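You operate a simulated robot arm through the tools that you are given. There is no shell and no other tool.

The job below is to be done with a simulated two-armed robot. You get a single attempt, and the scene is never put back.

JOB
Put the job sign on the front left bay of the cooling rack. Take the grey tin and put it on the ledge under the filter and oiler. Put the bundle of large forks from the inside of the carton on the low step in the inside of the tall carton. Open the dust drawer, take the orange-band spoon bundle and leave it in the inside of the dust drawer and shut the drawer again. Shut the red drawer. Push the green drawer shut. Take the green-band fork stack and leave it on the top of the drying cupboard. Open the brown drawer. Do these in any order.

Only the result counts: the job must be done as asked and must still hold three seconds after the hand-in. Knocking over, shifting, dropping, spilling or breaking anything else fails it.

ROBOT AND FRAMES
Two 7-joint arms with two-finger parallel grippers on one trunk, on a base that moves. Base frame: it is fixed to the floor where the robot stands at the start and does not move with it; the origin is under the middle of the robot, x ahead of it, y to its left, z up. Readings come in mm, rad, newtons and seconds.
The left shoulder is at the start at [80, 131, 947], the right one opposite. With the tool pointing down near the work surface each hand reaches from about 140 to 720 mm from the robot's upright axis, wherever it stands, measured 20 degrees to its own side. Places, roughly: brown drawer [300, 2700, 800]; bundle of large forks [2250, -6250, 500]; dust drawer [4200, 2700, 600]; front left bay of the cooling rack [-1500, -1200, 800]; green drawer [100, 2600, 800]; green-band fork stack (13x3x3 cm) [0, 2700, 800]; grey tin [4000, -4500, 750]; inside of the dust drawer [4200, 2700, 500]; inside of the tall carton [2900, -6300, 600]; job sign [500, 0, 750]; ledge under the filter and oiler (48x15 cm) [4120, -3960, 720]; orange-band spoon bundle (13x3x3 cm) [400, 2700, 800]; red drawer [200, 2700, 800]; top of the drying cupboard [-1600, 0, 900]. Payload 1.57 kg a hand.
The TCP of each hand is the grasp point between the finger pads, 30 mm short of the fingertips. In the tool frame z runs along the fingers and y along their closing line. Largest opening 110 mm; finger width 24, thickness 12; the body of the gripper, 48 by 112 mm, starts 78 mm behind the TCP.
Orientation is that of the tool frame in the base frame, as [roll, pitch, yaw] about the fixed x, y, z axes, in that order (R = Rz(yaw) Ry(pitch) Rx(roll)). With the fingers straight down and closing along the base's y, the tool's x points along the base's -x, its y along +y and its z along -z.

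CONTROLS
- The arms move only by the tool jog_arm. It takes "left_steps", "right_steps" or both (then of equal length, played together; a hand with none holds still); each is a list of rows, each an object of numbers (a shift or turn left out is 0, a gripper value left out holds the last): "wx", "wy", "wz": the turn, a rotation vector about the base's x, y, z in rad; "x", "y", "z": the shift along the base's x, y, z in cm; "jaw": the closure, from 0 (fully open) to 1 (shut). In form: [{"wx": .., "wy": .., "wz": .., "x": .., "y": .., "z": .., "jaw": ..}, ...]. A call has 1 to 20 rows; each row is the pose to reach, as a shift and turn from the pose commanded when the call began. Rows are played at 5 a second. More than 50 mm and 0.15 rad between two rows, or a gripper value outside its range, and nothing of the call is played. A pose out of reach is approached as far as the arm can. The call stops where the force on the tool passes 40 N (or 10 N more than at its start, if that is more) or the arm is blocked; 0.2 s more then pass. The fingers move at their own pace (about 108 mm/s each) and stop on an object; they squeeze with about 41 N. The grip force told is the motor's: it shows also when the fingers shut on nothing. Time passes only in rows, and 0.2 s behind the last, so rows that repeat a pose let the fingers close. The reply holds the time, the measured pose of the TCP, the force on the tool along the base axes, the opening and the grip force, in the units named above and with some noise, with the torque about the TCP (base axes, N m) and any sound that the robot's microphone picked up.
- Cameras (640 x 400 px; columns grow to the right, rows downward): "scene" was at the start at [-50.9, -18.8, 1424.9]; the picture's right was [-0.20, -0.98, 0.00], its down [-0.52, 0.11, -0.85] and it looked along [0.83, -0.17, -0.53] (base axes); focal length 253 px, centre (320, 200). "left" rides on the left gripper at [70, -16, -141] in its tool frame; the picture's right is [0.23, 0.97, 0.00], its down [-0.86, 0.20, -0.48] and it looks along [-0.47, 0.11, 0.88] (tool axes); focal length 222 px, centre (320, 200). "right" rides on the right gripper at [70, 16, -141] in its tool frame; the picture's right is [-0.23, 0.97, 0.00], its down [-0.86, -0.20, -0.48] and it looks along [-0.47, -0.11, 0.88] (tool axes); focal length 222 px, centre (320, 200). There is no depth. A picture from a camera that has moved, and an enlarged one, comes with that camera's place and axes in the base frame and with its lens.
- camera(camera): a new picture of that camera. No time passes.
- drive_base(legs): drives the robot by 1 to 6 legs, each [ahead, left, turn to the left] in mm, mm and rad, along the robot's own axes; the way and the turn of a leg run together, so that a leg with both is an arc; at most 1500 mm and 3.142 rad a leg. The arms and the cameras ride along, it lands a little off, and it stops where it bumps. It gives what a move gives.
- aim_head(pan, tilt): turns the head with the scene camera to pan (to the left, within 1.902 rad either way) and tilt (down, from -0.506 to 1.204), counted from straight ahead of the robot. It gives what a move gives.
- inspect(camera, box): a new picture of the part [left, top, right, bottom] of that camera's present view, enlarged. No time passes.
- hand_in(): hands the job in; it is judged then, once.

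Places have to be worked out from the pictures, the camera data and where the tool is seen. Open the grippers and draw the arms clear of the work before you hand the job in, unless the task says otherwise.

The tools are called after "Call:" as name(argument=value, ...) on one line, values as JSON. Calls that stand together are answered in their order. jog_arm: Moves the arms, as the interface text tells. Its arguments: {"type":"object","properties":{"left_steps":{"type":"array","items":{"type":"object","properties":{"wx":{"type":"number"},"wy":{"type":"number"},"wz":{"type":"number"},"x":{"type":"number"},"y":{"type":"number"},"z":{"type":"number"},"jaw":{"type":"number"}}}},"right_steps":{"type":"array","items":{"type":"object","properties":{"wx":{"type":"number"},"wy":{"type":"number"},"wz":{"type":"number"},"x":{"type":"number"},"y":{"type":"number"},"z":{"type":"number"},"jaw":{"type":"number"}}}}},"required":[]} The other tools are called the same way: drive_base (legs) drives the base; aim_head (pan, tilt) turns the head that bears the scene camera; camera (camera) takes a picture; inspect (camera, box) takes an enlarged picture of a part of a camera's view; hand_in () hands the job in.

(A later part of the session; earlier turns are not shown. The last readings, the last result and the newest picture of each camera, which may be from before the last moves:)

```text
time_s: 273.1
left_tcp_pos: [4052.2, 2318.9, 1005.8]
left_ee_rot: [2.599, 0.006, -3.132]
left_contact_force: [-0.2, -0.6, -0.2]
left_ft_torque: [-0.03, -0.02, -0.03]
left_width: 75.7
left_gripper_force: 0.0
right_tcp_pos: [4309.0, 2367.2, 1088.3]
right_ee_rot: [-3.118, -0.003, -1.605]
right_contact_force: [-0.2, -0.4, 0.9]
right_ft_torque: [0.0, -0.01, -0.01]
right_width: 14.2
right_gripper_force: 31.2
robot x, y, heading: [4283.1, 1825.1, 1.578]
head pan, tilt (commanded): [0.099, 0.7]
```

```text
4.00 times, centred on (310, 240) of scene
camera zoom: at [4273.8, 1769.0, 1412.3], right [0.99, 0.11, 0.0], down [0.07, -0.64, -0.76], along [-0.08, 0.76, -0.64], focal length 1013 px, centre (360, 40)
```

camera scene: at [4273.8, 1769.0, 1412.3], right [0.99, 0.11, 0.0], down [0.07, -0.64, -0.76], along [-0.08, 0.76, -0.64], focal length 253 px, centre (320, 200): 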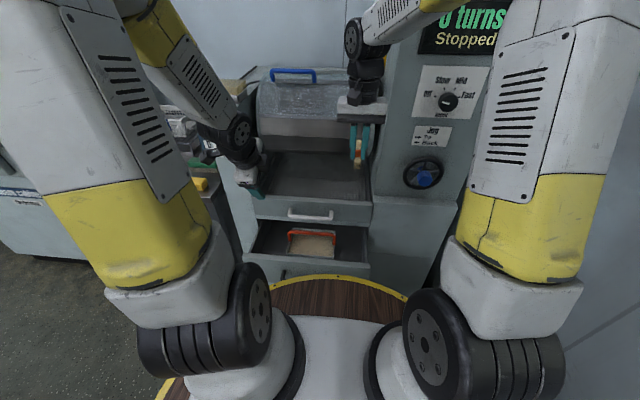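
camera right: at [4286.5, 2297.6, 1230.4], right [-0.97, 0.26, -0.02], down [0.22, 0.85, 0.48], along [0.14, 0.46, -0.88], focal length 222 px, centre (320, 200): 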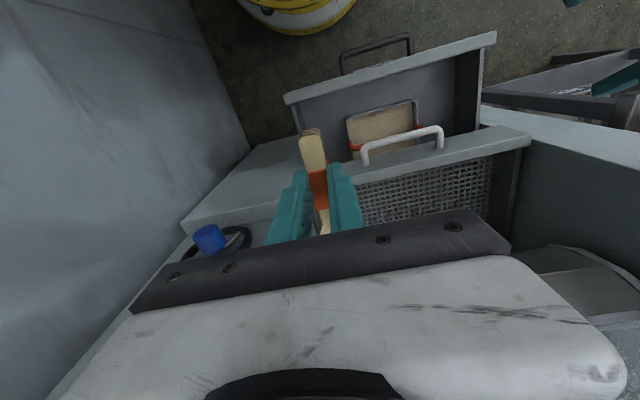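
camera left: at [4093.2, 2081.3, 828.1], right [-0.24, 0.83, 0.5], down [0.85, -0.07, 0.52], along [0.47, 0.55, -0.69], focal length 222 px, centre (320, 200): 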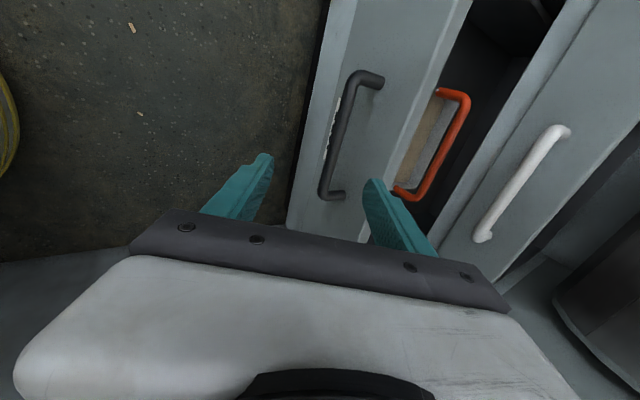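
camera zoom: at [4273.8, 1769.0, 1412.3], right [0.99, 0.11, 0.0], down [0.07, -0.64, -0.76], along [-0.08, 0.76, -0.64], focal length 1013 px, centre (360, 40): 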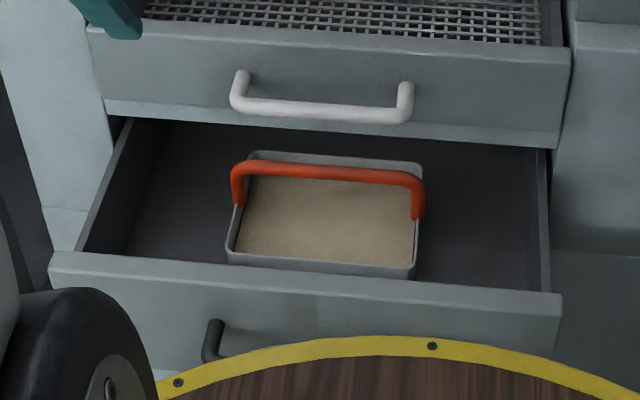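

The free floor right of the pan runs from x 4260 to 4376 with the front wall's inside at y 2318. I take the bundle to (4305, 2400) and lower it to TCP z about 660.

Call:
jog_arm(right_steps=[{"x": -0.4, "y": 3.3}, {"x": -0.4, "y": 3.3, "z": -4.5}, {"x": -0.4, "y": 3.3, "z": -9}, {"x": -0.4, "y": 3.3, "z": -13.5}, {"x": -0.4, "y": 3.3, "z": -18}, {"x": -0.4, "y": 3.3, "z": -22.5}, {"x": -0.4, "y": 3.3, "z": -27}, {"x": -0.4, "y": 3.3, "z": -31.5}, {"x": -0.4, "y": 3.3, "z": -36}, {"x": -0.4, "y": 3.3, "z": -40}, {"x": -0.4, "y": 3.3, "z": -42.8}, {"x": -0.4, "y": 3.3, "z": -42.8}])

Call:
camera(camera="right")

Call:
camera(camera="scene")

```text
time_s: 275.6
left_tcp_pos: [4052.1, 2318.2, 1006.0]
left_ee_rot: [2.597, 0.008, -3.131]
left_contact_force: [-0.5, -0.5, -0.1]
left_ft_torque: [0.01, -0.02, -0.01]
left_width: 76.0
left_gripper_force: 0.0
right_tcp_pos: [4305.8, 2397.4, 659.7]
right_ee_rot: [-3.12, -0.001, -1.602]
right_contact_force: [-0.2, 0.4, 0.2]
right_ft_torque: [-0.03, -0.01, 0.0]
right_width: 14.0
right_gripper_force: 30.6
robot x, y, heading: [4277.9, 1824.3, 1.577]
head pan, tilt (commanded): [0.099, 0.7]
```

```text
taken
camera right: at [4283.5, 2329.4, 802.2], right [-0.97, 0.26, -0.02], down [0.22, 0.85, 0.48], along [0.14, 0.46, -0.88], focal length 222 px, centre (320, 200)
```

right: 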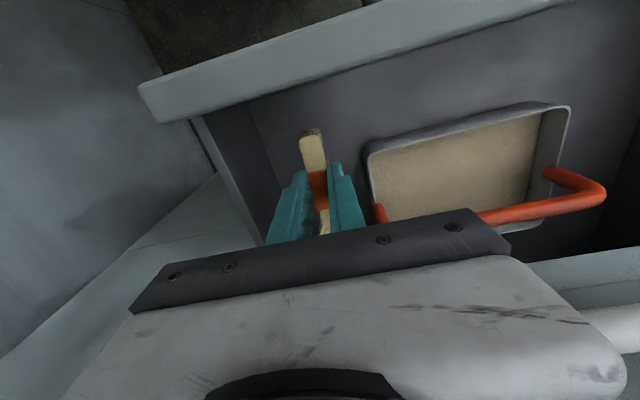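

```text
taken
camera scene: at [4273.8, 1769.0, 1412.3], right [0.99, 0.11, 0.0], down [0.07, -0.64, -0.76], along [-0.08, 0.76, -0.64], focal length 253 px, centre (320, 200)
```

scene: 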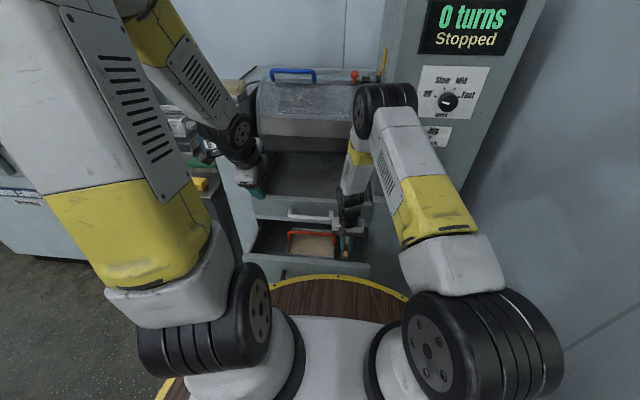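

From here the right wall's inner side is at x 4360 and the pan's rim at 4254, so I shift 1 cm left to x 4296 to keep the hand's body off the wall, and go down to TCP z about 590.

Call:
jog_arm(right_steps=[{"x": -1.0}, {"x": -1.0, "z": -2}, {"x": -1.0, "z": -4}, {"x": -1.0, "z": -6}, {"x": -1.0, "z": -7}, {"x": -1.0, "z": -7}])

Call:
camera(camera="right")

Call:
inspect(camera="scene", box=[270, 180, 400, 280])

```text
time_s: 277.1
left_tcp_pos: [4051.7, 2317.4, 1005.1]
left_ee_rot: [2.6, 0.008, -3.131]
left_contact_force: [0.6, 0.6, -0.9]
left_ft_torque: [0.02, -0.03, 0.01]
left_width: 75.7
left_gripper_force: 0.0
right_tcp_pos: [4294.9, 2398.4, 590.4]
right_ee_rot: [-3.119, -0.003, -1.603]
right_contact_force: [0.3, -0.8, 0.1]
right_ft_torque: [0.0, 0.01, 0.01]
right_width: 14.4
right_gripper_force: 30.1
robot x, y, heading: [4281.9, 1825.8, 1.579]
head pan, tilt (commanded): [0.099, 0.7]
```

```text
taken
camera right: at [4272.5, 2329.3, 732.5], right [-0.97, 0.26, -0.02], down [0.22, 0.85, 0.48], along [0.14, 0.46, -0.88], focal length 222 px, centre (320, 200)
```

right: 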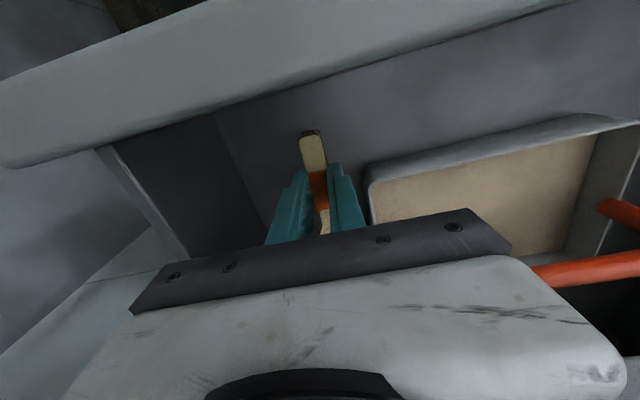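

```text
4.00 times, centred on (335, 230) of scene
camera zoom: at [4273.7, 1769.0, 1412.3], right [0.99, 0.11, 0.0], down [0.07, -0.64, -0.76], along [-0.08, 0.76, -0.64], focal length 1013 px, centre (260, 80)
```

zoom: 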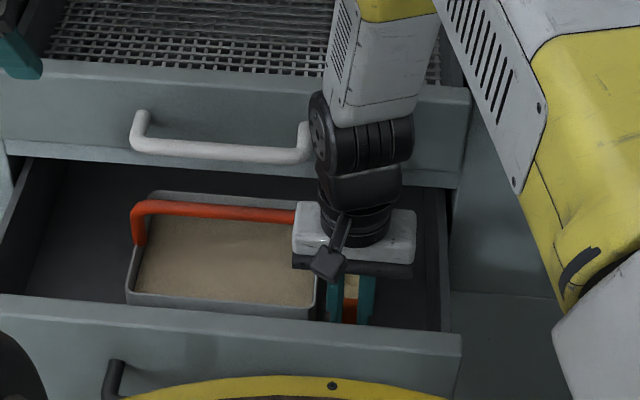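

The wrist is passing close to the white handle, so I shift 12 mm back towards the robot (there is room at the drawer's front), then lower in small steps until touch.

Call:
jog_arm(right_steps=[{"y": -0.6}, {"y": -1.2}, {"y": -1.2, "z": -0.5}, {"y": -1.2, "z": -1.0}, {"y": -1.2, "z": -1.4}, {"y": -1.2, "z": -1.8}, {"y": -1.2, "z": -1.8}])

Call:
camera(camera="right")

```text
time_s: 278.6
left_tcp_pos: [4052.5, 2318.7, 1005.0]
left_ee_rot: [2.598, 0.006, -3.13]
left_contact_force: [-0.5, 0.3, 0.7]
left_ft_torque: [-0.04, 0.01, 0.02]
left_width: 76.0
left_gripper_force: 0.0
right_tcp_pos: [4293.5, 2387.5, 574.4]
right_ee_rot: [-3.119, -0.004, -1.602]
right_contact_force: [0.8, -0.4, 0.0]
right_ft_torque: [-0.01, -0.03, 0.02]
right_width: 14.4
right_gripper_force: 30.5
robot x, y, heading: [4279.1, 1829.5, 1.579]
head pan, tilt (commanded): [0.099, 0.7]
```

```text
taken
camera right: at [4272.2, 2317.6, 715.3], right [-0.97, 0.26, -0.02], down [0.22, 0.85, 0.48], along [0.14, 0.46, -0.88], focal length 222 px, centre (320, 200)
```

right: 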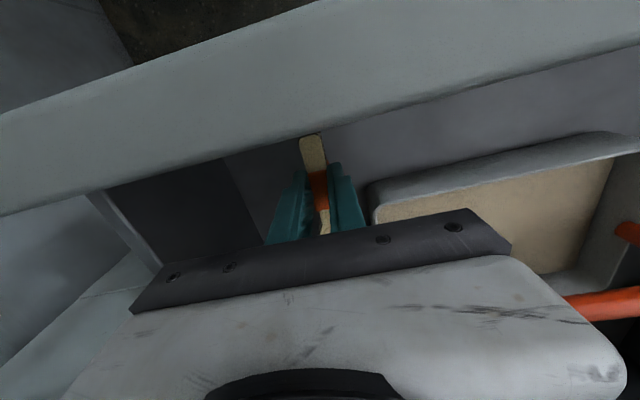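

No touch yet at TCP z 574. I go on down in 3 mm steps.

Call:
jog_arm(right_steps=[{"z": -0.3}, {"z": -0.6}, {"z": -0.9}, {"z": -0.9}])

```text
time_s: 279.6
left_tcp_pos: [4051.9, 2318.2, 1004.4]
left_ee_rot: [2.599, 0.007, -3.13]
left_contact_force: [-0.7, 0.9, 0.2]
left_ft_torque: [-0.01, 0.0, -0.03]
left_width: 75.9
left_gripper_force: 0.0
right_tcp_pos: [4295.2, 2386.7, 565.7]
right_ee_rot: [-3.121, -0.002, -1.602]
right_contact_force: [1.1, -1.5, 8.4]
right_ft_torque: [0.54, 0.07, -0.01]
right_width: 14.4
right_gripper_force: 30.8
robot x, y, heading: [4281.6, 1825.2, 1.58]
head pan, tilt (commanded): [0.099, 0.7]
```

It touches at TCP z 566 (bowl end first). I lower 1.5 mm more so it sits flat, then open to 36 mm.

Call:
jog_arm(right_steps=[{"z": -0.1}, {"z": -0.15}, {"z": -0.15, "jaw": 0.85}, {"z": -0.15, "jaw": 0.75}, {"z": -0.15, "jaw": 0.67}, {"z": -0.15, "jaw": 0.67}])

Call:
camera(camera="right")

Call:
inspect(camera="right", box=[220, 90, 420, 240])

```text
time_s: 281.1
left_tcp_pos: [4051.7, 2317.6, 1005.3]
left_ee_rot: [2.596, 0.007, -3.13]
left_contact_force: [-0.2, 0.3, -0.4]
left_ft_torque: [0.02, 0.0, -0.01]
left_width: 76.2
left_gripper_force: 0.1
right_tcp_pos: [4293.2, 2385.9, 563.7]
right_ee_rot: [-3.119, -0.004, -1.602]
right_contact_force: [0.0, -0.3, 0.0]
right_ft_torque: [0.02, 0.01, -0.02]
right_width: 36.0
right_gripper_force: 0.0
robot x, y, heading: [4278.7, 1823.6, 1.581]
head pan, tilt (commanded): [0.099, 0.7]
```

```text
taken
camera right: at [4272.2, 2317.0, 704.8], right [-0.97, 0.26, -0.02], down [0.22, 0.85, 0.48], along [0.14, 0.46, -0.88], focal length 222 px, centre (320, 200)
```

right: 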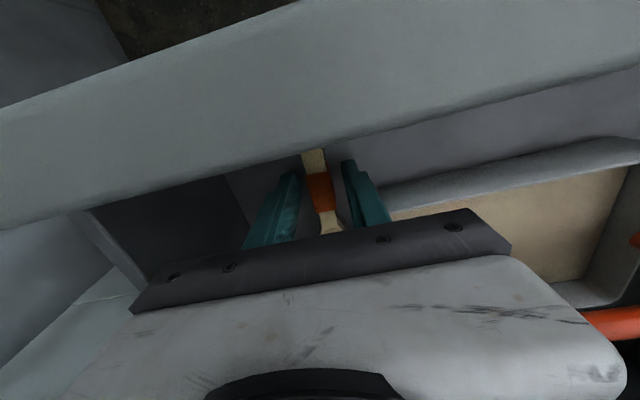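

```text
2.67 times, centred on (320, 165) of right
camera zoom: at [4272.2, 2317.0, 704.8], right [-0.97, 0.26, -0.02], down [0.22, 0.85, 0.48], along [0.14, 0.46, -0.88], focal length 592 px, centre (320, 293)
```

zoom: 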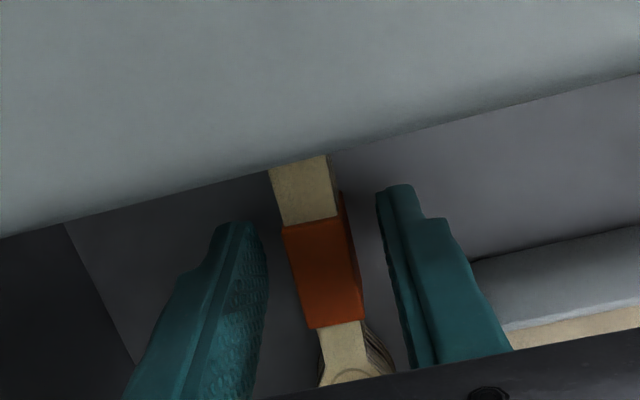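

The bundle lies on the drawer floor between the open fingers. I raise the right hand straight up out of the drawer.

Call:
jog_arm(right_steps=[{"z": 2}, {"z": 5}, {"z": 9}, {"z": 13}, {"z": 17}, {"z": 21}, {"z": 25}, {"z": 29}, {"z": 33}, {"z": 37}, {"z": 41}, {"z": 45}])

Call:
camera(camera="right")

Call:
inspect(camera="scene", box=[230, 190, 390, 290])

```text
time_s: 283.6
left_tcp_pos: [4052.3, 2318.7, 1006.1]
left_ee_rot: [2.599, 0.006, -3.131]
left_contact_force: [-0.9, 0.9, 0.0]
left_ft_torque: [-0.02, -0.01, -0.03]
left_width: 75.9
left_gripper_force: 0.0
right_tcp_pos: [4293.5, 2384.8, 1014.6]
right_ee_rot: [-3.119, -0.004, -1.601]
right_contact_force: [-0.5, 0.4, 0.0]
right_ft_torque: [-0.02, 0.02, 0.04]
right_width: 36.3
right_gripper_force: 0.1
robot x, y, heading: [4281.4, 1825.5, 1.577]
head pan, tilt (commanded): [0.099, 0.7]
```

```text
taken
camera right: at [4271.7, 2316.5, 1156.4], right [-0.97, 0.26, -0.02], down [0.21, 0.85, 0.48], along [0.14, 0.46, -0.88], focal length 222 px, centre (320, 200)
```

right: 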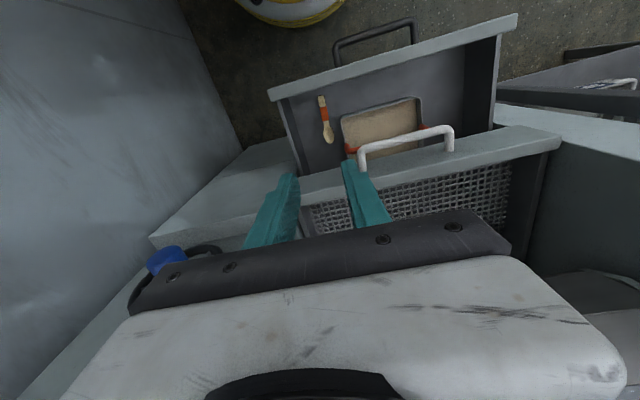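

```text
4.00 times, centred on (310, 240) of scene
camera zoom: at [4273.7, 1769.2, 1412.3], right [0.99, 0.11, 0.0], down [0.07, -0.64, -0.76], along [-0.08, 0.76, -0.64], focal length 1013 px, centre (360, 40)
```

zoom: 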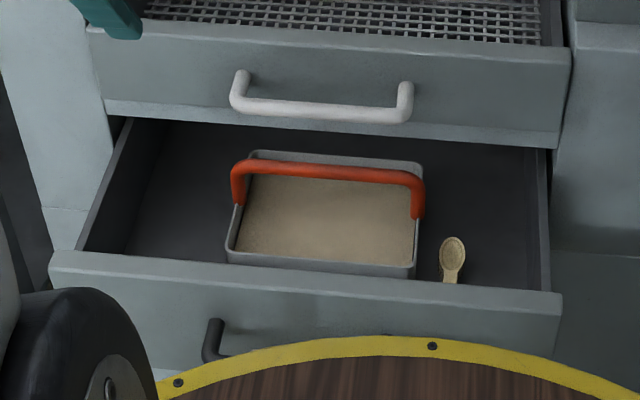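

The bundle lies in the drawer beside the pan. To shut the drawer I back off 220 mm and tip the closed right hand 31° forward, to push the front with the fingertips.

Call:
drive_base(legs=[[-225, 0, 0]])

Call:
jog_arm(right_steps=[{"wx": 0.1, "jaw": 1}, {"wx": 0.2}, {"wx": 0.3}, {"wx": 0.4}, {"wx": 0.5}, {"wx": 0.54}, {"wx": 0.54, "z": -4}, {"wx": 0.54, "z": -8}, {"wx": 0.54, "z": -12}, {"wx": 0.54, "z": -12}])

Call:
camera(camera="scene")

```text
time_s: 285.4
left_tcp_pos: [4054.5, 2092.7, 1005.2]
left_ee_rot: [2.599, 0.008, -3.135]
left_contact_force: [-0.5, 0.3, 0.0]
left_ft_torque: [-0.01, 0.0, -0.03]
left_width: 75.9
left_gripper_force: 0.0
right_tcp_pos: [4296.3, 2161.1, 1013.9]
right_ee_rot: [-3.119, -0.003, -1.606]
right_contact_force: [-0.3, 0.2, -0.3]
right_ft_torque: [-0.02, -0.05, -0.02]
right_width: 36.1
right_gripper_force: 0.0
robot x, y, heading: [4281.2, 1600.7, 1.577]
head pan, tilt (commanded): [0.099, 0.7]
```

```text
time_s: 287.6
left_tcp_pos: [4054.3, 2093.8, 1005.4]
left_ee_rot: [2.599, 0.009, -3.134]
left_contact_force: [0.2, 0.2, 0.1]
left_ft_torque: [-0.02, 0.03, -0.01]
left_width: 75.7
left_gripper_force: 0.1
right_tcp_pos: [4296.6, 2160.5, 894.5]
right_ee_rot: [-3.14, 0.538, -1.61]
right_contact_force: [0.0, 0.2, 0.5]
right_ft_torque: [0.04, -0.01, 0.01]
right_width: 0.2
right_gripper_force: 21.5
robot x, y, heading: [4279.9, 1602.3, 1.576]
head pan, tilt (commanded): [0.099, 0.7]
```

```text
taken
camera scene: at [4275.2, 1543.7, 1412.3], right [0.99, 0.1, 0.0], down [0.07, -0.64, -0.76], along [-0.08, 0.76, -0.64], focal length 253 px, centre (320, 200)
```

scene: 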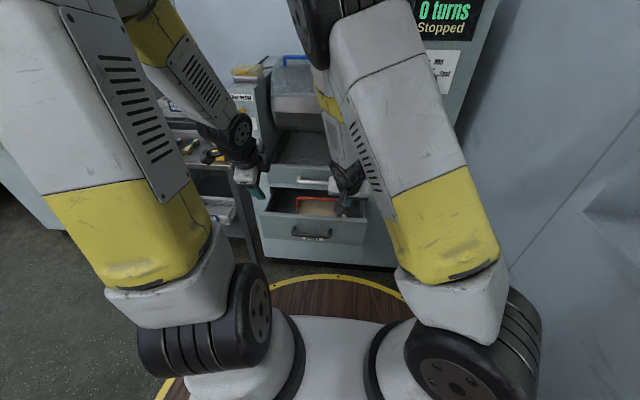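

The right hand is closed and tipped. I lower it in front of the drawer to TCP z about 640.

Call:
jog_arm(right_steps=[{"z": -4, "y": 1}, {"z": -8, "y": 2}, {"z": -12, "y": 3}, {"z": -16, "y": 4}, {"z": -20, "y": 5}, {"z": -23, "y": 6}, {"z": -25.5, "y": 7}, {"z": -25.5, "y": 7}])

Call:
camera(camera="scene")

Call:
camera(camera="right")

```text
time_s: 289.4
left_tcp_pos: [4054.7, 2092.1, 1004.5]
left_ee_rot: [2.599, 0.008, -3.134]
left_contact_force: [0.5, 0.3, -0.1]
left_ft_torque: [0.03, 0.0, 0.01]
left_width: 76.2
left_gripper_force: 0.0
right_tcp_pos: [4297.4, 2229.0, 639.7]
right_ee_rot: [-3.138, 0.534, -1.611]
right_contact_force: [-0.2, -0.8, 0.5]
right_ft_torque: [-0.02, 0.0, -0.02]
right_width: 0.0
right_gripper_force: 21.7
robot x, y, heading: [4284.8, 1598.0, 1.579]
head pan, tilt (commanded): [0.099, 0.7]
```

```text
taken
camera scene: at [4275.1, 1543.8, 1412.3], right [0.99, 0.1, 0.0], down [0.07, -0.64, -0.76], along [-0.08, 0.76, -0.64], focal length 253 px, centre (320, 200)
```

scene: 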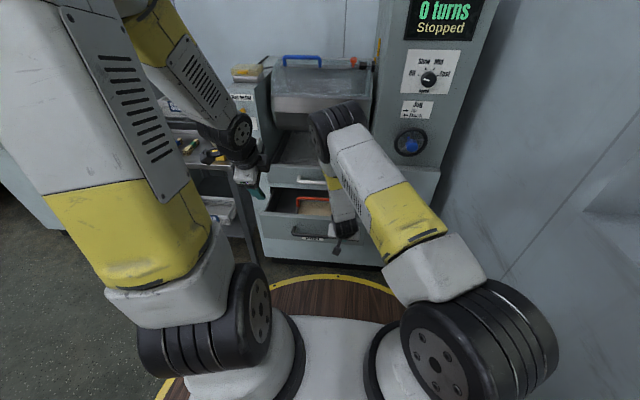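

```text
taken
camera right: at [4274.8, 2097.1, 726.4], right [-0.97, 0.23, 0.11], down [0.22, 0.48, 0.85], along [0.14, 0.84, -0.52], focal length 222 px, centre (320, 200)
```

right: 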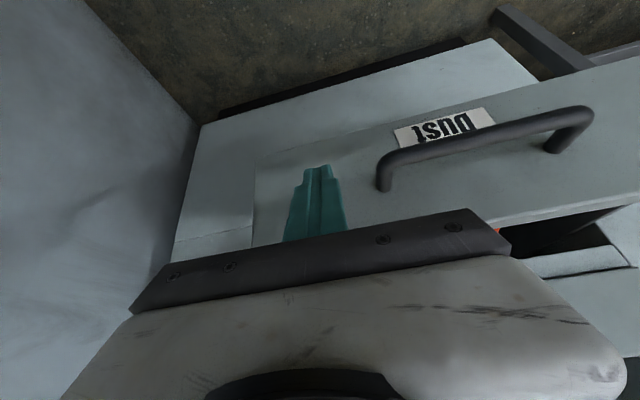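

The closed fingertips point at the drawer front right of its handle. I bring them almost to the face and then push by driving forward.

Call:
jog_arm(right_steps=[{"y": 2.5}, {"y": 4.5}, {"y": 4.5}])

Call:
drive_base(legs=[[80, 0, 0]])

Call:
camera(camera="right")

Call:
camera(camera="scene")

```text
time_s: 290.2
left_tcp_pos: [4054.8, 2092.1, 1004.2]
left_ee_rot: [2.598, 0.007, -3.134]
left_contact_force: [-0.4, 0.2, -0.1]
left_ft_torque: [-0.01, -0.02, -0.01]
left_width: 75.8
left_gripper_force: 0.1
right_tcp_pos: [4297.4, 2273.5, 640.3]
right_ee_rot: [-3.139, 0.536, -1.61]
right_contact_force: [-0.2, -0.1, 0.2]
right_ft_torque: [-0.01, -0.01, -0.01]
right_width: 0.0
right_gripper_force: 21.1
robot x, y, heading: [4281.6, 1601.2, 1.578]
head pan, tilt (commanded): [0.099, 0.7]
```

```text
time_s: 291.2
left_tcp_pos: [4052.8, 2173.4, 1005.0]
left_ee_rot: [2.598, 0.006, -3.134]
left_contact_force: [-0.1, -0.1, 0.3]
left_ft_torque: [0.03, -0.02, 0.01]
left_width: 75.9
left_gripper_force: 0.0
right_tcp_pos: [4295.9, 2353.4, 639.4]
right_ee_rot: [-3.139, 0.539, -1.61]
right_contact_force: [0.7, 0.7, -0.5]
right_ft_torque: [0.03, 0.01, 0.03]
right_width: 0.0
right_gripper_force: 21.4
robot x, y, heading: [4277.6, 1683.3, 1.572]
head pan, tilt (commanded): [0.099, 0.7]
```

```text
taken
camera right: at [4273.4, 2222.5, 725.9], right [-0.97, 0.23, 0.11], down [0.22, 0.48, 0.85], along [0.14, 0.84, -0.52], focal length 222 px, centre (320, 200)
```

right: 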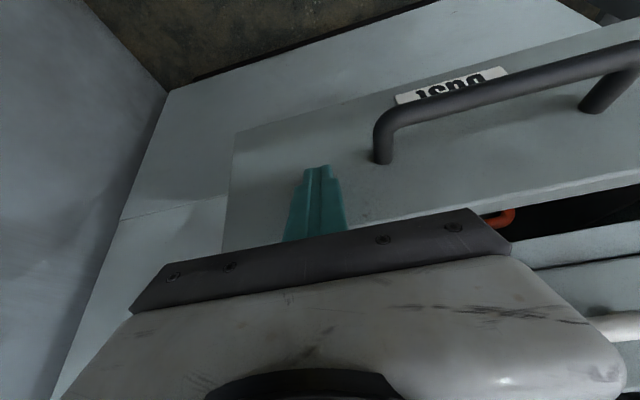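

```text
taken
camera scene: at [4274.7, 1624.8, 1412.3], right [0.99, 0.11, 0.0], down [0.07, -0.64, -0.76], along [-0.08, 0.76, -0.64], focal length 253 px, centre (320, 200)
```

scene: 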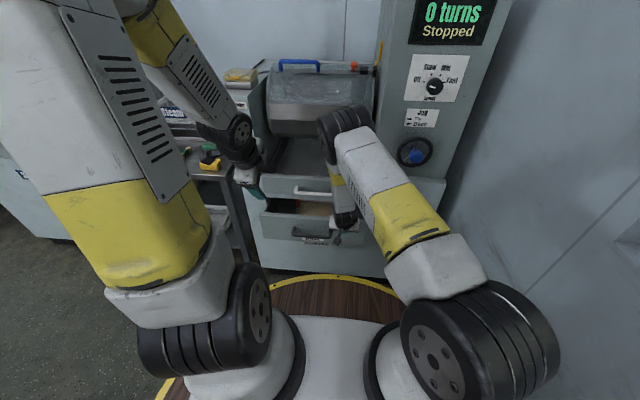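

The drawer is moving in. I drive on 95 mm, then finish with small steps.

Call:
drive_base(legs=[[95, 0, 0]])

Call:
camera(camera="right")

Call:
inspect(camera="scene", box=[240, 150, 400, 270])

```text
time_s: 292.4
left_tcp_pos: [4053.3, 2270.3, 1005.4]
left_ee_rot: [2.598, 0.008, -3.134]
left_contact_force: [-0.1, -0.8, 0.2]
left_ft_torque: [0.0, 0.01, -0.02]
left_width: 76.0
left_gripper_force: 0.0
right_tcp_pos: [4296.1, 2449.3, 639.9]
right_ee_rot: [-3.139, 0.539, -1.611]
right_contact_force: [0.0, 0.2, -0.2]
right_ft_torque: [0.03, -0.03, -0.01]
right_width: 0.0
right_gripper_force: 21.3
robot x, y, heading: [4282.4, 1774.0, 1.581]
head pan, tilt (commanded): [0.099, 0.7]
```

```text
taken
camera right: at [4273.6, 2317.9, 725.9], right [-0.97, 0.23, 0.11], down [0.22, 0.48, 0.85], along [0.14, 0.84, -0.52], focal length 222 px, centre (320, 200)
```

right: 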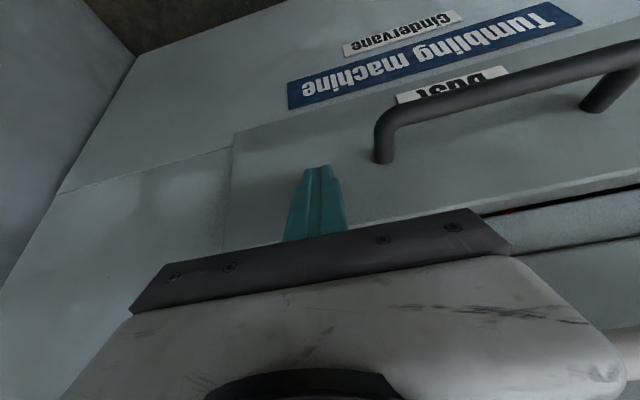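

```text
3.33 times, centred on (320, 210) of scene
camera zoom: at [4274.1, 1720.1, 1412.3], right [0.99, 0.1, 0.0], down [0.07, -0.64, -0.76], along [-0.08, 0.76, -0.64], focal length 844 px, centre (320, 167)
```

zoom: 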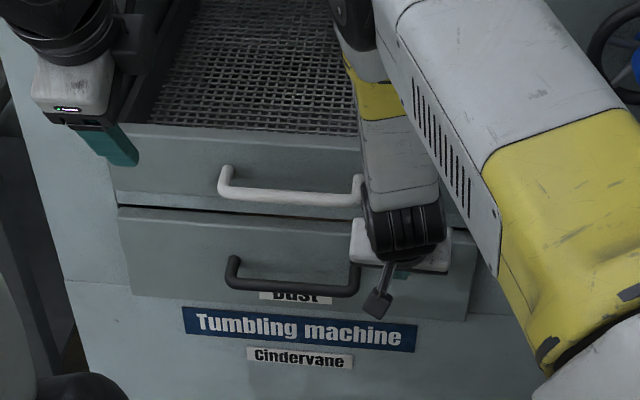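

Nearly shut. My wrist is close to the white handle's end, so I back off a little, shift 25 mm to the right, and then push the last part with the arm.

Call:
jog_arm(right_steps=[{"y": -1}, {"y": -1, "x": 1.3}, {"y": -1, "x": 2.6}, {"y": 0, "x": 2.6}, {"y": 0.8, "x": 2.6}, {"y": 1.4, "x": 2.6}, {"y": 1.4, "x": 2.6}])

Call:
inspect(camera="scene", box=[240, 150, 400, 270])

Call:
camera(camera="right")

```text
time_s: 293.9
left_tcp_pos: [4053.8, 2270.3, 1004.3]
left_ee_rot: [2.599, 0.008, -3.134]
left_contact_force: [0.6, -1.2, 0.2]
left_ft_torque: [-0.02, 0.0, 0.01]
left_width: 75.7
left_gripper_force: 0.0
right_tcp_pos: [4321.6, 2463.0, 641.7]
right_ee_rot: [-3.139, 0.537, -1.611]
right_contact_force: [-0.6, -0.4, -0.2]
right_ft_torque: [0.0, 0.0, -0.02]
right_width: 0.0
right_gripper_force: 21.6
robot x, y, heading: [4281.7, 1777.7, 1.574]
head pan, tilt (commanded): [0.099, 0.7]
```

```text
3.33 times, centred on (320, 210) of scene
camera zoom: at [4274.1, 1720.2, 1412.3], right [0.99, 0.1, 0.0], down [0.07, -0.64, -0.76], along [-0.08, 0.76, -0.64], focal length 844 px, centre (320, 167)
```

zoom: 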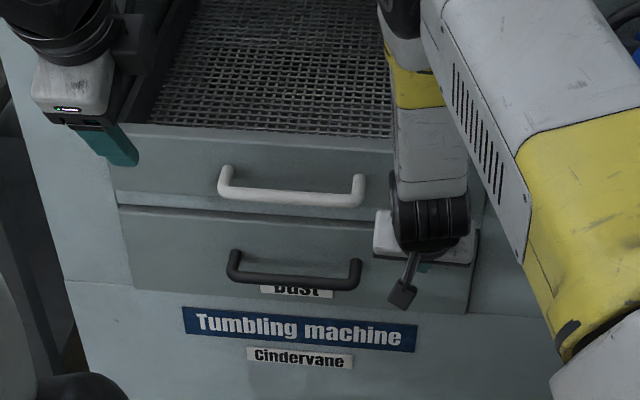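

```text
taken
camera right: at [4298.9, 2331.7, 727.1], right [-0.97, 0.23, 0.11], down [0.22, 0.48, 0.85], along [0.14, 0.84, -0.52], focal length 222 px, centre (320, 200)
```

right: 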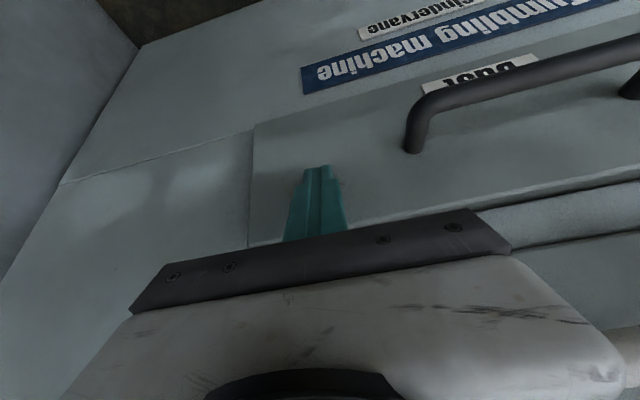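

Clear of the white handle now. I push on in 4 mm steps until I feel the stop.

Call:
jog_arm(right_steps=[{"y": 0.4}, {"y": 0.8}, {"y": 1.2}, {"y": 1.2}])

Call:
inspect(camera="scene", box=[240, 150, 400, 270])

```text
time_s: 294.5
left_tcp_pos: [4054.6, 2269.4, 1004.8]
left_ee_rot: [2.599, 0.007, -3.135]
left_contact_force: [-0.2, -0.2, -0.1]
left_ft_torque: [0.03, -0.01, 0.02]
left_width: 75.9
left_gripper_force: 0.1
right_tcp_pos: [4321.0, 2463.5, 635.4]
right_ee_rot: [-3.136, 0.522, -1.609]
right_contact_force: [-0.2, -3.4, 1.6]
right_ft_torque: [0.01, -0.01, -0.01]
right_width: 0.3
right_gripper_force: 20.8
robot x, y, heading: [4280.3, 1773.2, 1.583]
head pan, tilt (commanded): [0.099, 0.7]
stopped in row 2 (right hand): the force on the tool passed its limit at 55 N (the readings are from after the stop); the commanded pose is now the measured one
```

```text
3.33 times, centred on (320, 210) of scene
camera zoom: at [4274.0, 1719.6, 1412.3], right [0.99, 0.1, 0.0], down [0.07, -0.64, -0.76], along [-0.08, 0.76, -0.64], focal length 844 px, centre (320, 167)
```

zoom: 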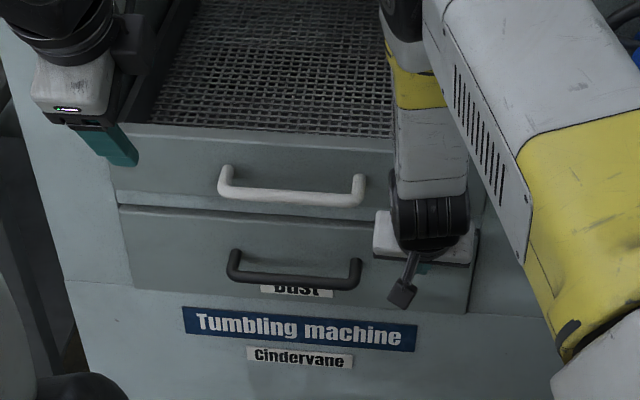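

The stop was reached (55 N) and the fronts line up: the dust drawer is shut. I draw the right hand back and up.

Call:
jog_arm(right_steps=[{"y": -2, "z": 1}, {"y": -5, "z": 3}, {"y": -8, "z": 6}, {"y": -11, "z": 9}, {"y": -13, "z": 13}, {"y": -14, "z": 17}, {"y": -15, "z": 21}, {"y": -15, "z": 25}, {"y": -15, "z": 29}, {"y": -15, "z": 33}, {"y": -15, "z": 37}])

Call:
camera(camera="scene")

Call:
inspect(camera="scene", box=[240, 150, 400, 270])

```text
time_s: 296.9
left_tcp_pos: [4054.0, 2269.7, 1005.5]
left_ee_rot: [2.597, 0.007, -3.134]
left_contact_force: [0.4, 0.5, -0.1]
left_ft_torque: [-0.05, -0.01, -0.01]
left_width: 75.9
left_gripper_force: 0.1
right_tcp_pos: [4320.2, 2314.3, 1006.7]
right_ee_rot: [-3.14, 0.521, -1.611]
right_contact_force: [-0.1, 0.4, -0.6]
right_ft_torque: [-0.05, -0.01, 0.01]
right_width: 0.1
right_gripper_force: 21.8
robot x, y, heading: [4281.8, 1776.1, 1.572]
head pan, tilt (commanded): [0.099, 0.7]
```

```text
taken
camera scene: at [4274.1, 1720.0, 1412.3], right [0.99, 0.1, 0.0], down [0.07, -0.64, -0.76], along [-0.08, 0.76, -0.64], focal length 253 px, centre (320, 200)
```

scene: 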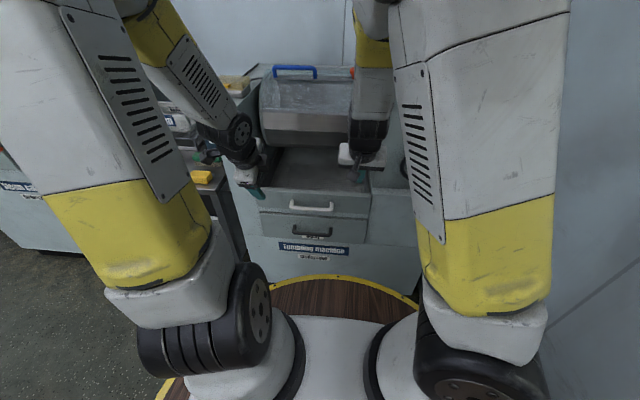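

```text
3.33 times, centred on (320, 210) of scene
camera zoom: at [4274.1, 1720.0, 1412.3], right [0.99, 0.1, 0.0], down [0.07, -0.64, -0.76], along [-0.08, 0.76, -0.64], focal length 844 px, centre (320, 167)
```

zoom: 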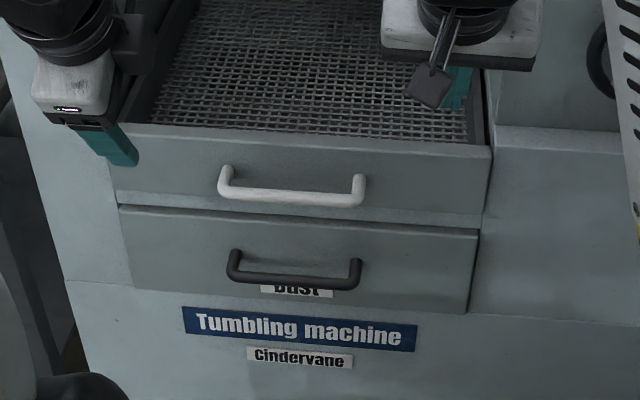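

The dust drawer is shut with the bundle inside. I back off 400 mm and bring both hands back to their natural poses.

Call:
drive_base(legs=[[-400, 0, 0]])

Call:
jog_arm(left_steps=[{"wy": -0.0675, "wz": 0.112}, {"wy": -0.135, "wz": 0.224}, {"wy": -0.203, "wz": 0.336}, {"wy": -0.27, "wz": 0.448}, {"wy": -0.338, "wz": 0.56}, {"wy": -0.405, "wz": 0.672}, {"wy": -0.473, "wz": 0.784}, {"wy": -0.54, "wz": 0.896}, {"wy": -0.608, "wz": 1.008}, {"wy": -0.675, "wz": 1.12}, {"wy": -0.743, "wz": 1.232}, {"wy": -0.8106, "wz": 1.3446}], right_steps=[{"wx": -0.1}, {"wx": -0.2}, {"wx": -0.3}, {"wx": -0.4}, {"wx": -0.5}, {"wx": -0.52}, {"wx": -0.52, "y": -2, "z": 2}, {"wx": -0.52, "y": -5, "z": 4}, {"wx": -0.52, "y": -8, "z": 6}, {"wx": -0.52, "y": -11, "z": 8}, {"wx": -0.52, "y": -14, "z": 9, "x": 3}, {"wx": -0.52, "y": -17, "z": 9, "x": 6}])

Call:
jog_arm(left_steps=[{"wx": -0.1}, {"wx": -0.2}, {"wx": -0.3}, {"wx": -0.4}, {"wx": -0.5}, {"wx": -0.54}, {"wx": -0.54, "y": -3, "z": 3}, {"wx": -0.54, "y": -6, "z": 6}, {"wx": -0.54, "y": -10, "z": 9}, {"wx": -0.54, "y": -12, "z": 9, "jaw": 0}])

Call:
camera(camera="scene")

```text
time_s: 299.5
left_tcp_pos: [4058.0, 1864.7, 1004.7]
left_ee_rot: [2.598, 0.006, 3.141]
left_contact_force: [0.5, -0.4, -0.2]
left_ft_torque: [0.02, 0.01, 0.0]
left_width: 76.1
left_gripper_force: 0.0
right_tcp_pos: [4324.1, 1908.5, 1007.0]
right_ee_rot: [-3.139, 0.523, -1.617]
right_contact_force: [-0.4, -0.1, 0.0]
right_ft_torque: [0.0, 0.02, 0.0]
right_width: 0.0
right_gripper_force: 21.3
robot x, y, heading: [4277.5, 1368.7, 1.568]
head pan, tilt (commanded): [0.099, 0.7]
```

```text
time_s: 302.1
left_tcp_pos: [4058.3, 1865.0, 1004.7]
left_ee_rot: [-3.14, 0.548, -1.565]
left_contact_force: [-0.8, 1.0, 0.0]
left_ft_torque: [0.0, -0.03, -0.03]
left_width: 75.9
left_gripper_force: 0.0
right_tcp_pos: [4386.2, 1735.9, 1096.0]
right_ee_rot: [-3.113, 0.005, -1.61]
right_contact_force: [-0.3, 0.5, -0.2]
right_ft_torque: [-0.05, -0.03, -0.02]
right_width: 0.2
right_gripper_force: 20.8
robot x, y, heading: [4282.2, 1369.9, 1.565]
head pan, tilt (commanded): [0.099, 0.7]
```

```text
time_s: 304.3
left_tcp_pos: [4057.5, 1745.8, 1094.6]
left_ee_rot: [-3.141, 0.009, -1.57]
left_contact_force: [1.0, 0.6, -0.1]
left_ft_torque: [-0.01, -0.02, 0.0]
left_width: 110.1
left_gripper_force: 0.2
right_tcp_pos: [4386.9, 1736.8, 1095.8]
right_ee_rot: [-3.115, 0.004, -1.611]
right_contact_force: [-0.1, -0.2, -0.1]
right_ft_torque: [-0.05, -0.02, -0.02]
right_width: 0.1
right_gripper_force: 21.2
robot x, y, heading: [4284.2, 1371.5, 1.567]
head pan, tilt (commanded): [0.099, 0.7]
```

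```text
taken
camera scene: at [4274.3, 1314.0, 1412.3], right [1.0, 0.1, 0.0], down [0.06, -0.64, -0.76], along [-0.07, 0.76, -0.64], focal length 253 px, centre (320, 200)
```

scene: 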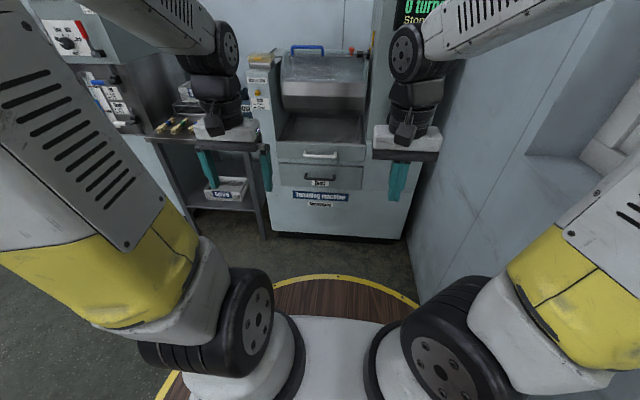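

Both arms look natural again. Next I go to the grey tin near (4000, -4500): I move over to x about 3400, turn to face south, and look down the hall.

Call:
drive_base(legs=[[0, 900, 0], [0, 0, -3.138]])

Call:
aim_head(pan=0.0, tilt=0.2)

Call:
camera(camera="scene")

Call:
aim_head(pan=0.7, tilt=0.3)

Call:
camera(camera="scene")

Call:
aim_head(pan=-0.7, tilt=0.3)

Call:
camera(camera="scene")

```text
time_s: 316.2
left_tcp_pos: [3620.9, 1002.1, 1094.4]
left_ee_rot: [3.14, 0.01, 1.582]
left_contact_force: [0.1, 0.0, 1.3]
left_ft_torque: [0.01, 0.0, 0.02]
left_width: 109.9
left_gripper_force: 0.0
right_tcp_pos: [3293.0, 1008.7, 1096.5]
right_ee_rot: [-3.116, 0.004, 1.541]
right_contact_force: [-0.8, -0.4, 0.7]
right_ft_torque: [-0.03, -0.01, -0.01]
right_width: 0.0
right_gripper_force: 20.9
robot x, y, heading: [3392.0, 1376.4, -1.562]
head pan, tilt (commanded): [0.099, 0.7]
```

```text
time_s: 317.2
left_tcp_pos: [3623.1, 1002.8, 1094.8]
left_ee_rot: [3.14, 0.009, 1.584]
left_contact_force: [1.0, 0.4, 0.3]
left_ft_torque: [0.04, 0.02, 0.02]
left_width: 110.2
left_gripper_force: 0.0
right_tcp_pos: [3293.3, 1007.6, 1097.3]
right_ee_rot: [-3.115, 0.003, 1.54]
right_contact_force: [-0.8, 0.0, 1.3]
right_ft_torque: [-0.02, -0.01, 0.02]
right_width: 0.0
right_gripper_force: 21.6
robot x, y, heading: [3395.4, 1376.1, -1.568]
head pan, tilt (commanded): [0.0, 0.201]
```

```text
taken
camera scene: at [3394.2, 1422.4, 1457.6], right [-1.0, -0.01, 0.0], down [0.0, 0.2, -0.98], along [0.01, -0.98, -0.2], focal length 253 px, centre (320, 200)
```

scene: 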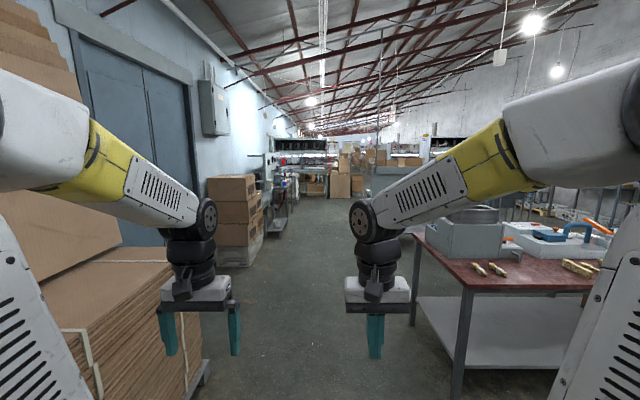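

```text
time_s: 318.2
left_tcp_pos: [3621.3, 1002.2, 1094.3]
left_ee_rot: [3.141, 0.008, 1.584]
left_contact_force: [-0.6, -0.1, 0.3]
left_ft_torque: [-0.02, 0.0, -0.01]
left_width: 110.1
left_gripper_force: 0.1
right_tcp_pos: [3293.5, 1009.1, 1096.5]
right_ee_rot: [-3.116, 0.005, 1.54]
right_contact_force: [-0.3, 1.0, -0.7]
right_ft_torque: [-0.01, 0.0, -0.02]
right_width: 0.2
right_gripper_force: 21.4
robot x, y, heading: [3397.8, 1376.3, -1.562]
head pan, tilt (commanded): [0.7, 0.3]
```

```text
taken
camera scene: at [3454.1, 1444.6, 1448.4], right [-0.76, -0.65, 0.0], down [-0.19, 0.22, -0.96], along [0.62, -0.73, -0.3], focal length 253 px, centre (320, 200)
```

scene: 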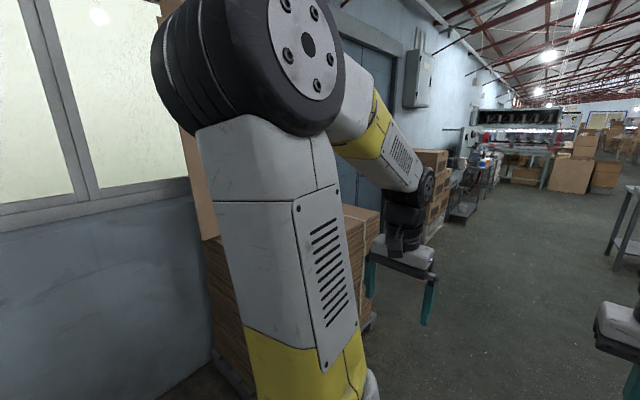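

```text
time_s: 319.8
left_tcp_pos: [3620.5, 1001.8, 1095.9]
left_ee_rot: [-3.141, 0.009, 1.585]
left_contact_force: [0.6, 0.6, -0.4]
left_ft_torque: [0.01, 0.0, -0.01]
left_width: 110.0
left_gripper_force: 0.1
right_tcp_pos: [3292.1, 1008.7, 1097.7]
right_ee_rot: [-3.116, 0.004, 1.54]
right_contact_force: [0.6, -0.9, 0.7]
right_ft_torque: [-0.02, 0.03, 0.0]
right_width: 0.0
right_gripper_force: 21.8
robot x, y, heading: [3390.4, 1375.6, -1.563]
head pan, tilt (commanded): [-0.7, 0.3]
```

```text
taken
camera scene: at [3334.0, 1443.7, 1448.4], right [-0.77, 0.64, 0.0], down [0.19, 0.23, -0.96], along [-0.61, -0.74, -0.3], focal length 253 px, centre (320, 200)
```

scene: 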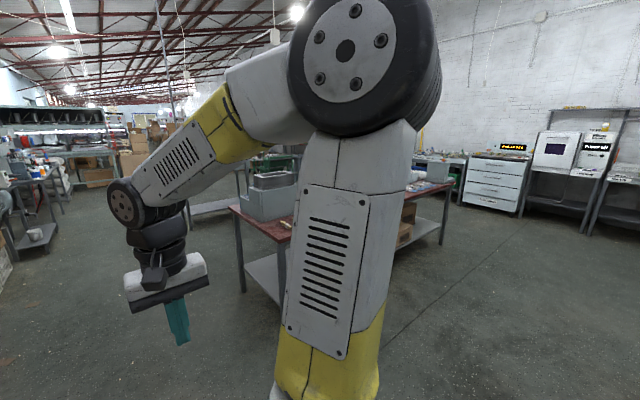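

The way south along x about 3400 is open between the cardboard pallet and the table. I drive 2.8 m and look again.

Call:
drive_base(legs=[[1500, 0, -0.01], [1300, 0, 0]])

Call:
aim_head(pan=0.35, tilt=0.3)

Call:
camera(camera="scene")

Call:
aim_head(pan=-0.4, tilt=0.3)

Call:
camera(camera="scene")

```text
time_s: 333.4
left_tcp_pos: [3618.0, -1819.8, 1095.2]
left_ee_rot: [3.142, 0.009, 1.595]
left_contact_force: [-0.2, 0.1, -0.6]
left_ft_torque: [-0.02, -0.02, 0.02]
left_width: 110.2
left_gripper_force: 0.0
right_tcp_pos: [3290.9, -1818.1, 1096.9]
right_ee_rot: [-3.115, 0.004, 1.555]
right_contact_force: [0.2, 0.4, 0.0]
right_ft_torque: [-0.02, 0.0, 0.03]
right_width: 0.0
right_gripper_force: 21.3
robot x, y, heading: [3386.1, -1448.4, -1.549]
head pan, tilt (commanded): [-0.7, 0.3]
```

```text
time_s: 334.7
left_tcp_pos: [3618.7, -1819.8, 1094.1]
left_ee_rot: [-3.141, 0.009, 1.593]
left_contact_force: [0.0, 1.0, -0.3]
left_ft_torque: [0.0, -0.01, 0.0]
left_width: 109.9
left_gripper_force: 0.1
right_tcp_pos: [3289.4, -1818.5, 1096.1]
right_ee_rot: [-3.115, 0.004, 1.552]
right_contact_force: [-0.1, 0.9, 0.6]
right_ft_torque: [-0.01, -0.04, 0.02]
right_width: 0.2
right_gripper_force: 21.5
robot x, y, heading: [3391.0, -1454.7, -1.554]
head pan, tilt (commanded): [0.351, 0.3]
```

```text
taken
camera scene: at [3418.1, -1396.6, 1448.4], right [-0.93, -0.36, 0.0], down [-0.11, 0.28, -0.96], along [0.34, -0.89, -0.3], focal length 253 px, centre (320, 200)
```

scene: 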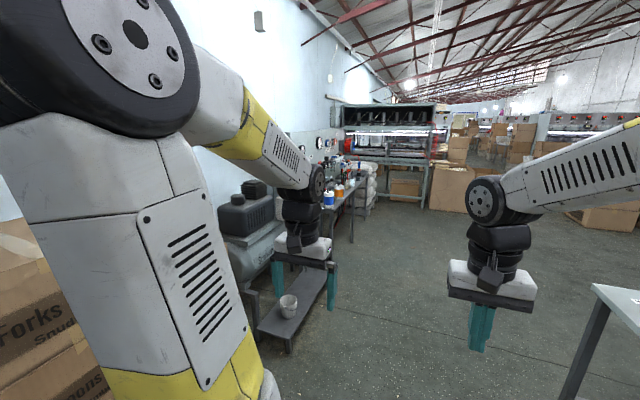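

```text
time_s: 335.8
left_tcp_pos: [3617.5, -1819.2, 1094.8]
left_ee_rot: [3.14, 0.007, 1.594]
left_contact_force: [-0.7, -0.6, 0.1]
left_ft_torque: [0.01, 0.02, 0.01]
left_width: 110.1
left_gripper_force: 0.0
right_tcp_pos: [3290.0, -1818.3, 1098.5]
right_ee_rot: [-3.115, 0.005, 1.552]
right_contact_force: [-0.1, 0.5, -0.3]
right_ft_torque: [0.02, -0.02, -0.02]
right_width: 0.1
right_gripper_force: 21.6
robot x, y, heading: [3386.5, -1449.8, -1.551]
head pan, tilt (commanded): [-0.4, 0.3]
```

```text
taken
camera scene: at [3349.8, -1396.3, 1448.4], right [-0.93, 0.37, 0.0], down [0.11, 0.27, -0.96], along [-0.35, -0.89, -0.3], focal length 253 px, centre (320, 200)
```

scene: 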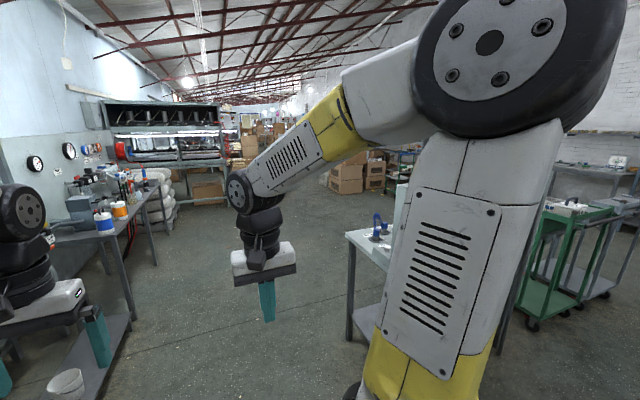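

I see the compressor bench on the left wall with tins on it. I drive on to y about -3000 and look at it.

Call:
drive_base(legs=[[1500, 0, -0.02]])

Call:
aim_head(pan=0.5, tilt=0.35)

Call:
camera(camera="scene")

Call:
aim_head(pan=0.0, tilt=0.3)

Call:
camera(camera="scene")

```text
time_s: 343.4
left_tcp_pos: [3599.5, -3345.8, 1094.6]
left_ee_rot: [-3.141, 0.009, 1.552]
left_contact_force: [-0.1, -0.3, -0.3]
left_ft_torque: [0.02, -0.01, 0.01]
left_width: 110.0
left_gripper_force: 0.2
right_tcp_pos: [3271.9, -3331.6, 1096.0]
right_ee_rot: [-3.115, 0.004, 1.511]
right_contact_force: [-0.3, 0.7, 0.0]
right_ft_torque: [0.03, 0.02, 0.01]
right_width: 0.1
right_gripper_force: 21.3
robot x, y, heading: [3382.7, -2964.8, -1.595]
head pan, tilt (commanded): [-0.4, 0.3]
```

```text
time_s: 344.6
left_tcp_pos: [3599.8, -3346.3, 1093.9]
left_ee_rot: [3.142, 0.009, 1.55]
left_contact_force: [0.4, 0.0, 0.3]
left_ft_torque: [-0.02, 0.0, -0.01]
left_width: 109.7
left_gripper_force: 0.0
right_tcp_pos: [3272.1, -3331.2, 1096.0]
right_ee_rot: [-3.115, 0.003, 1.512]
right_contact_force: [0.3, 0.1, -0.6]
right_ft_torque: [-0.01, -0.03, 0.02]
right_width: 0.0
right_gripper_force: 20.3
robot x, y, heading: [3386.7, -2963.1, -1.595]
head pan, tilt (commanded): [0.499, 0.351]
```

```text
taken
camera scene: at [3430.4, -2909.5, 1443.7], right [-0.89, -0.46, 0.0], down [-0.16, 0.31, -0.94], along [0.43, -0.83, -0.34], focal length 253 px, centre (320, 200)
```

scene: 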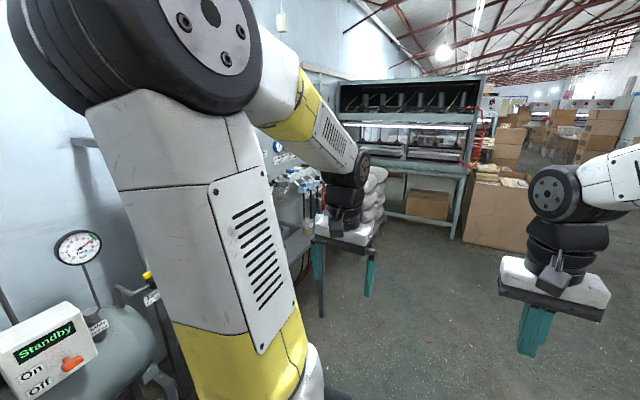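

```text
time_s: 345.5
left_tcp_pos: [3600.3, -3346.2, 1095.1]
left_ee_rot: [-3.141, 0.009, 1.551]
left_contact_force: [0.4, 0.3, -0.2]
left_ft_torque: [0.01, 0.03, -0.02]
left_width: 110.0
left_gripper_force: 0.1
right_tcp_pos: [3271.0, -3330.6, 1097.5]
right_ee_rot: [-3.116, 0.002, 1.513]
right_contact_force: [-0.3, -0.9, -0.4]
right_ft_torque: [-0.02, 0.02, 0.03]
right_width: 0.0
right_gripper_force: 20.9
robot x, y, heading: [3385.8, -2966.8, -1.59]
head pan, tilt (commanded): [0.0, 0.3]
```

```text
taken
camera scene: at [3385.8, -2920.1, 1448.4], right [-1.0, 0.02, 0.0], down [0.01, 0.3, -0.96], along [-0.02, -0.95, -0.3], focal length 253 px, centre (320, 200)
```

scene: 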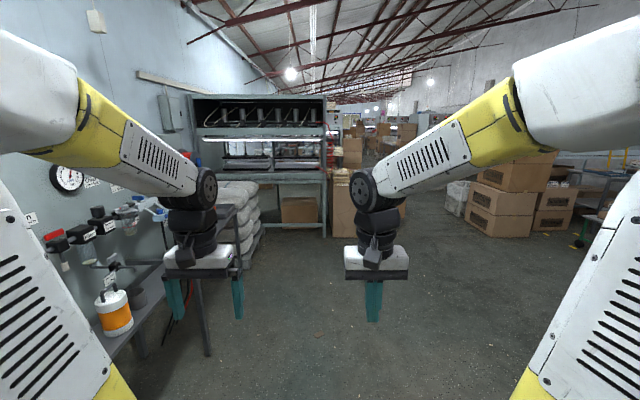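

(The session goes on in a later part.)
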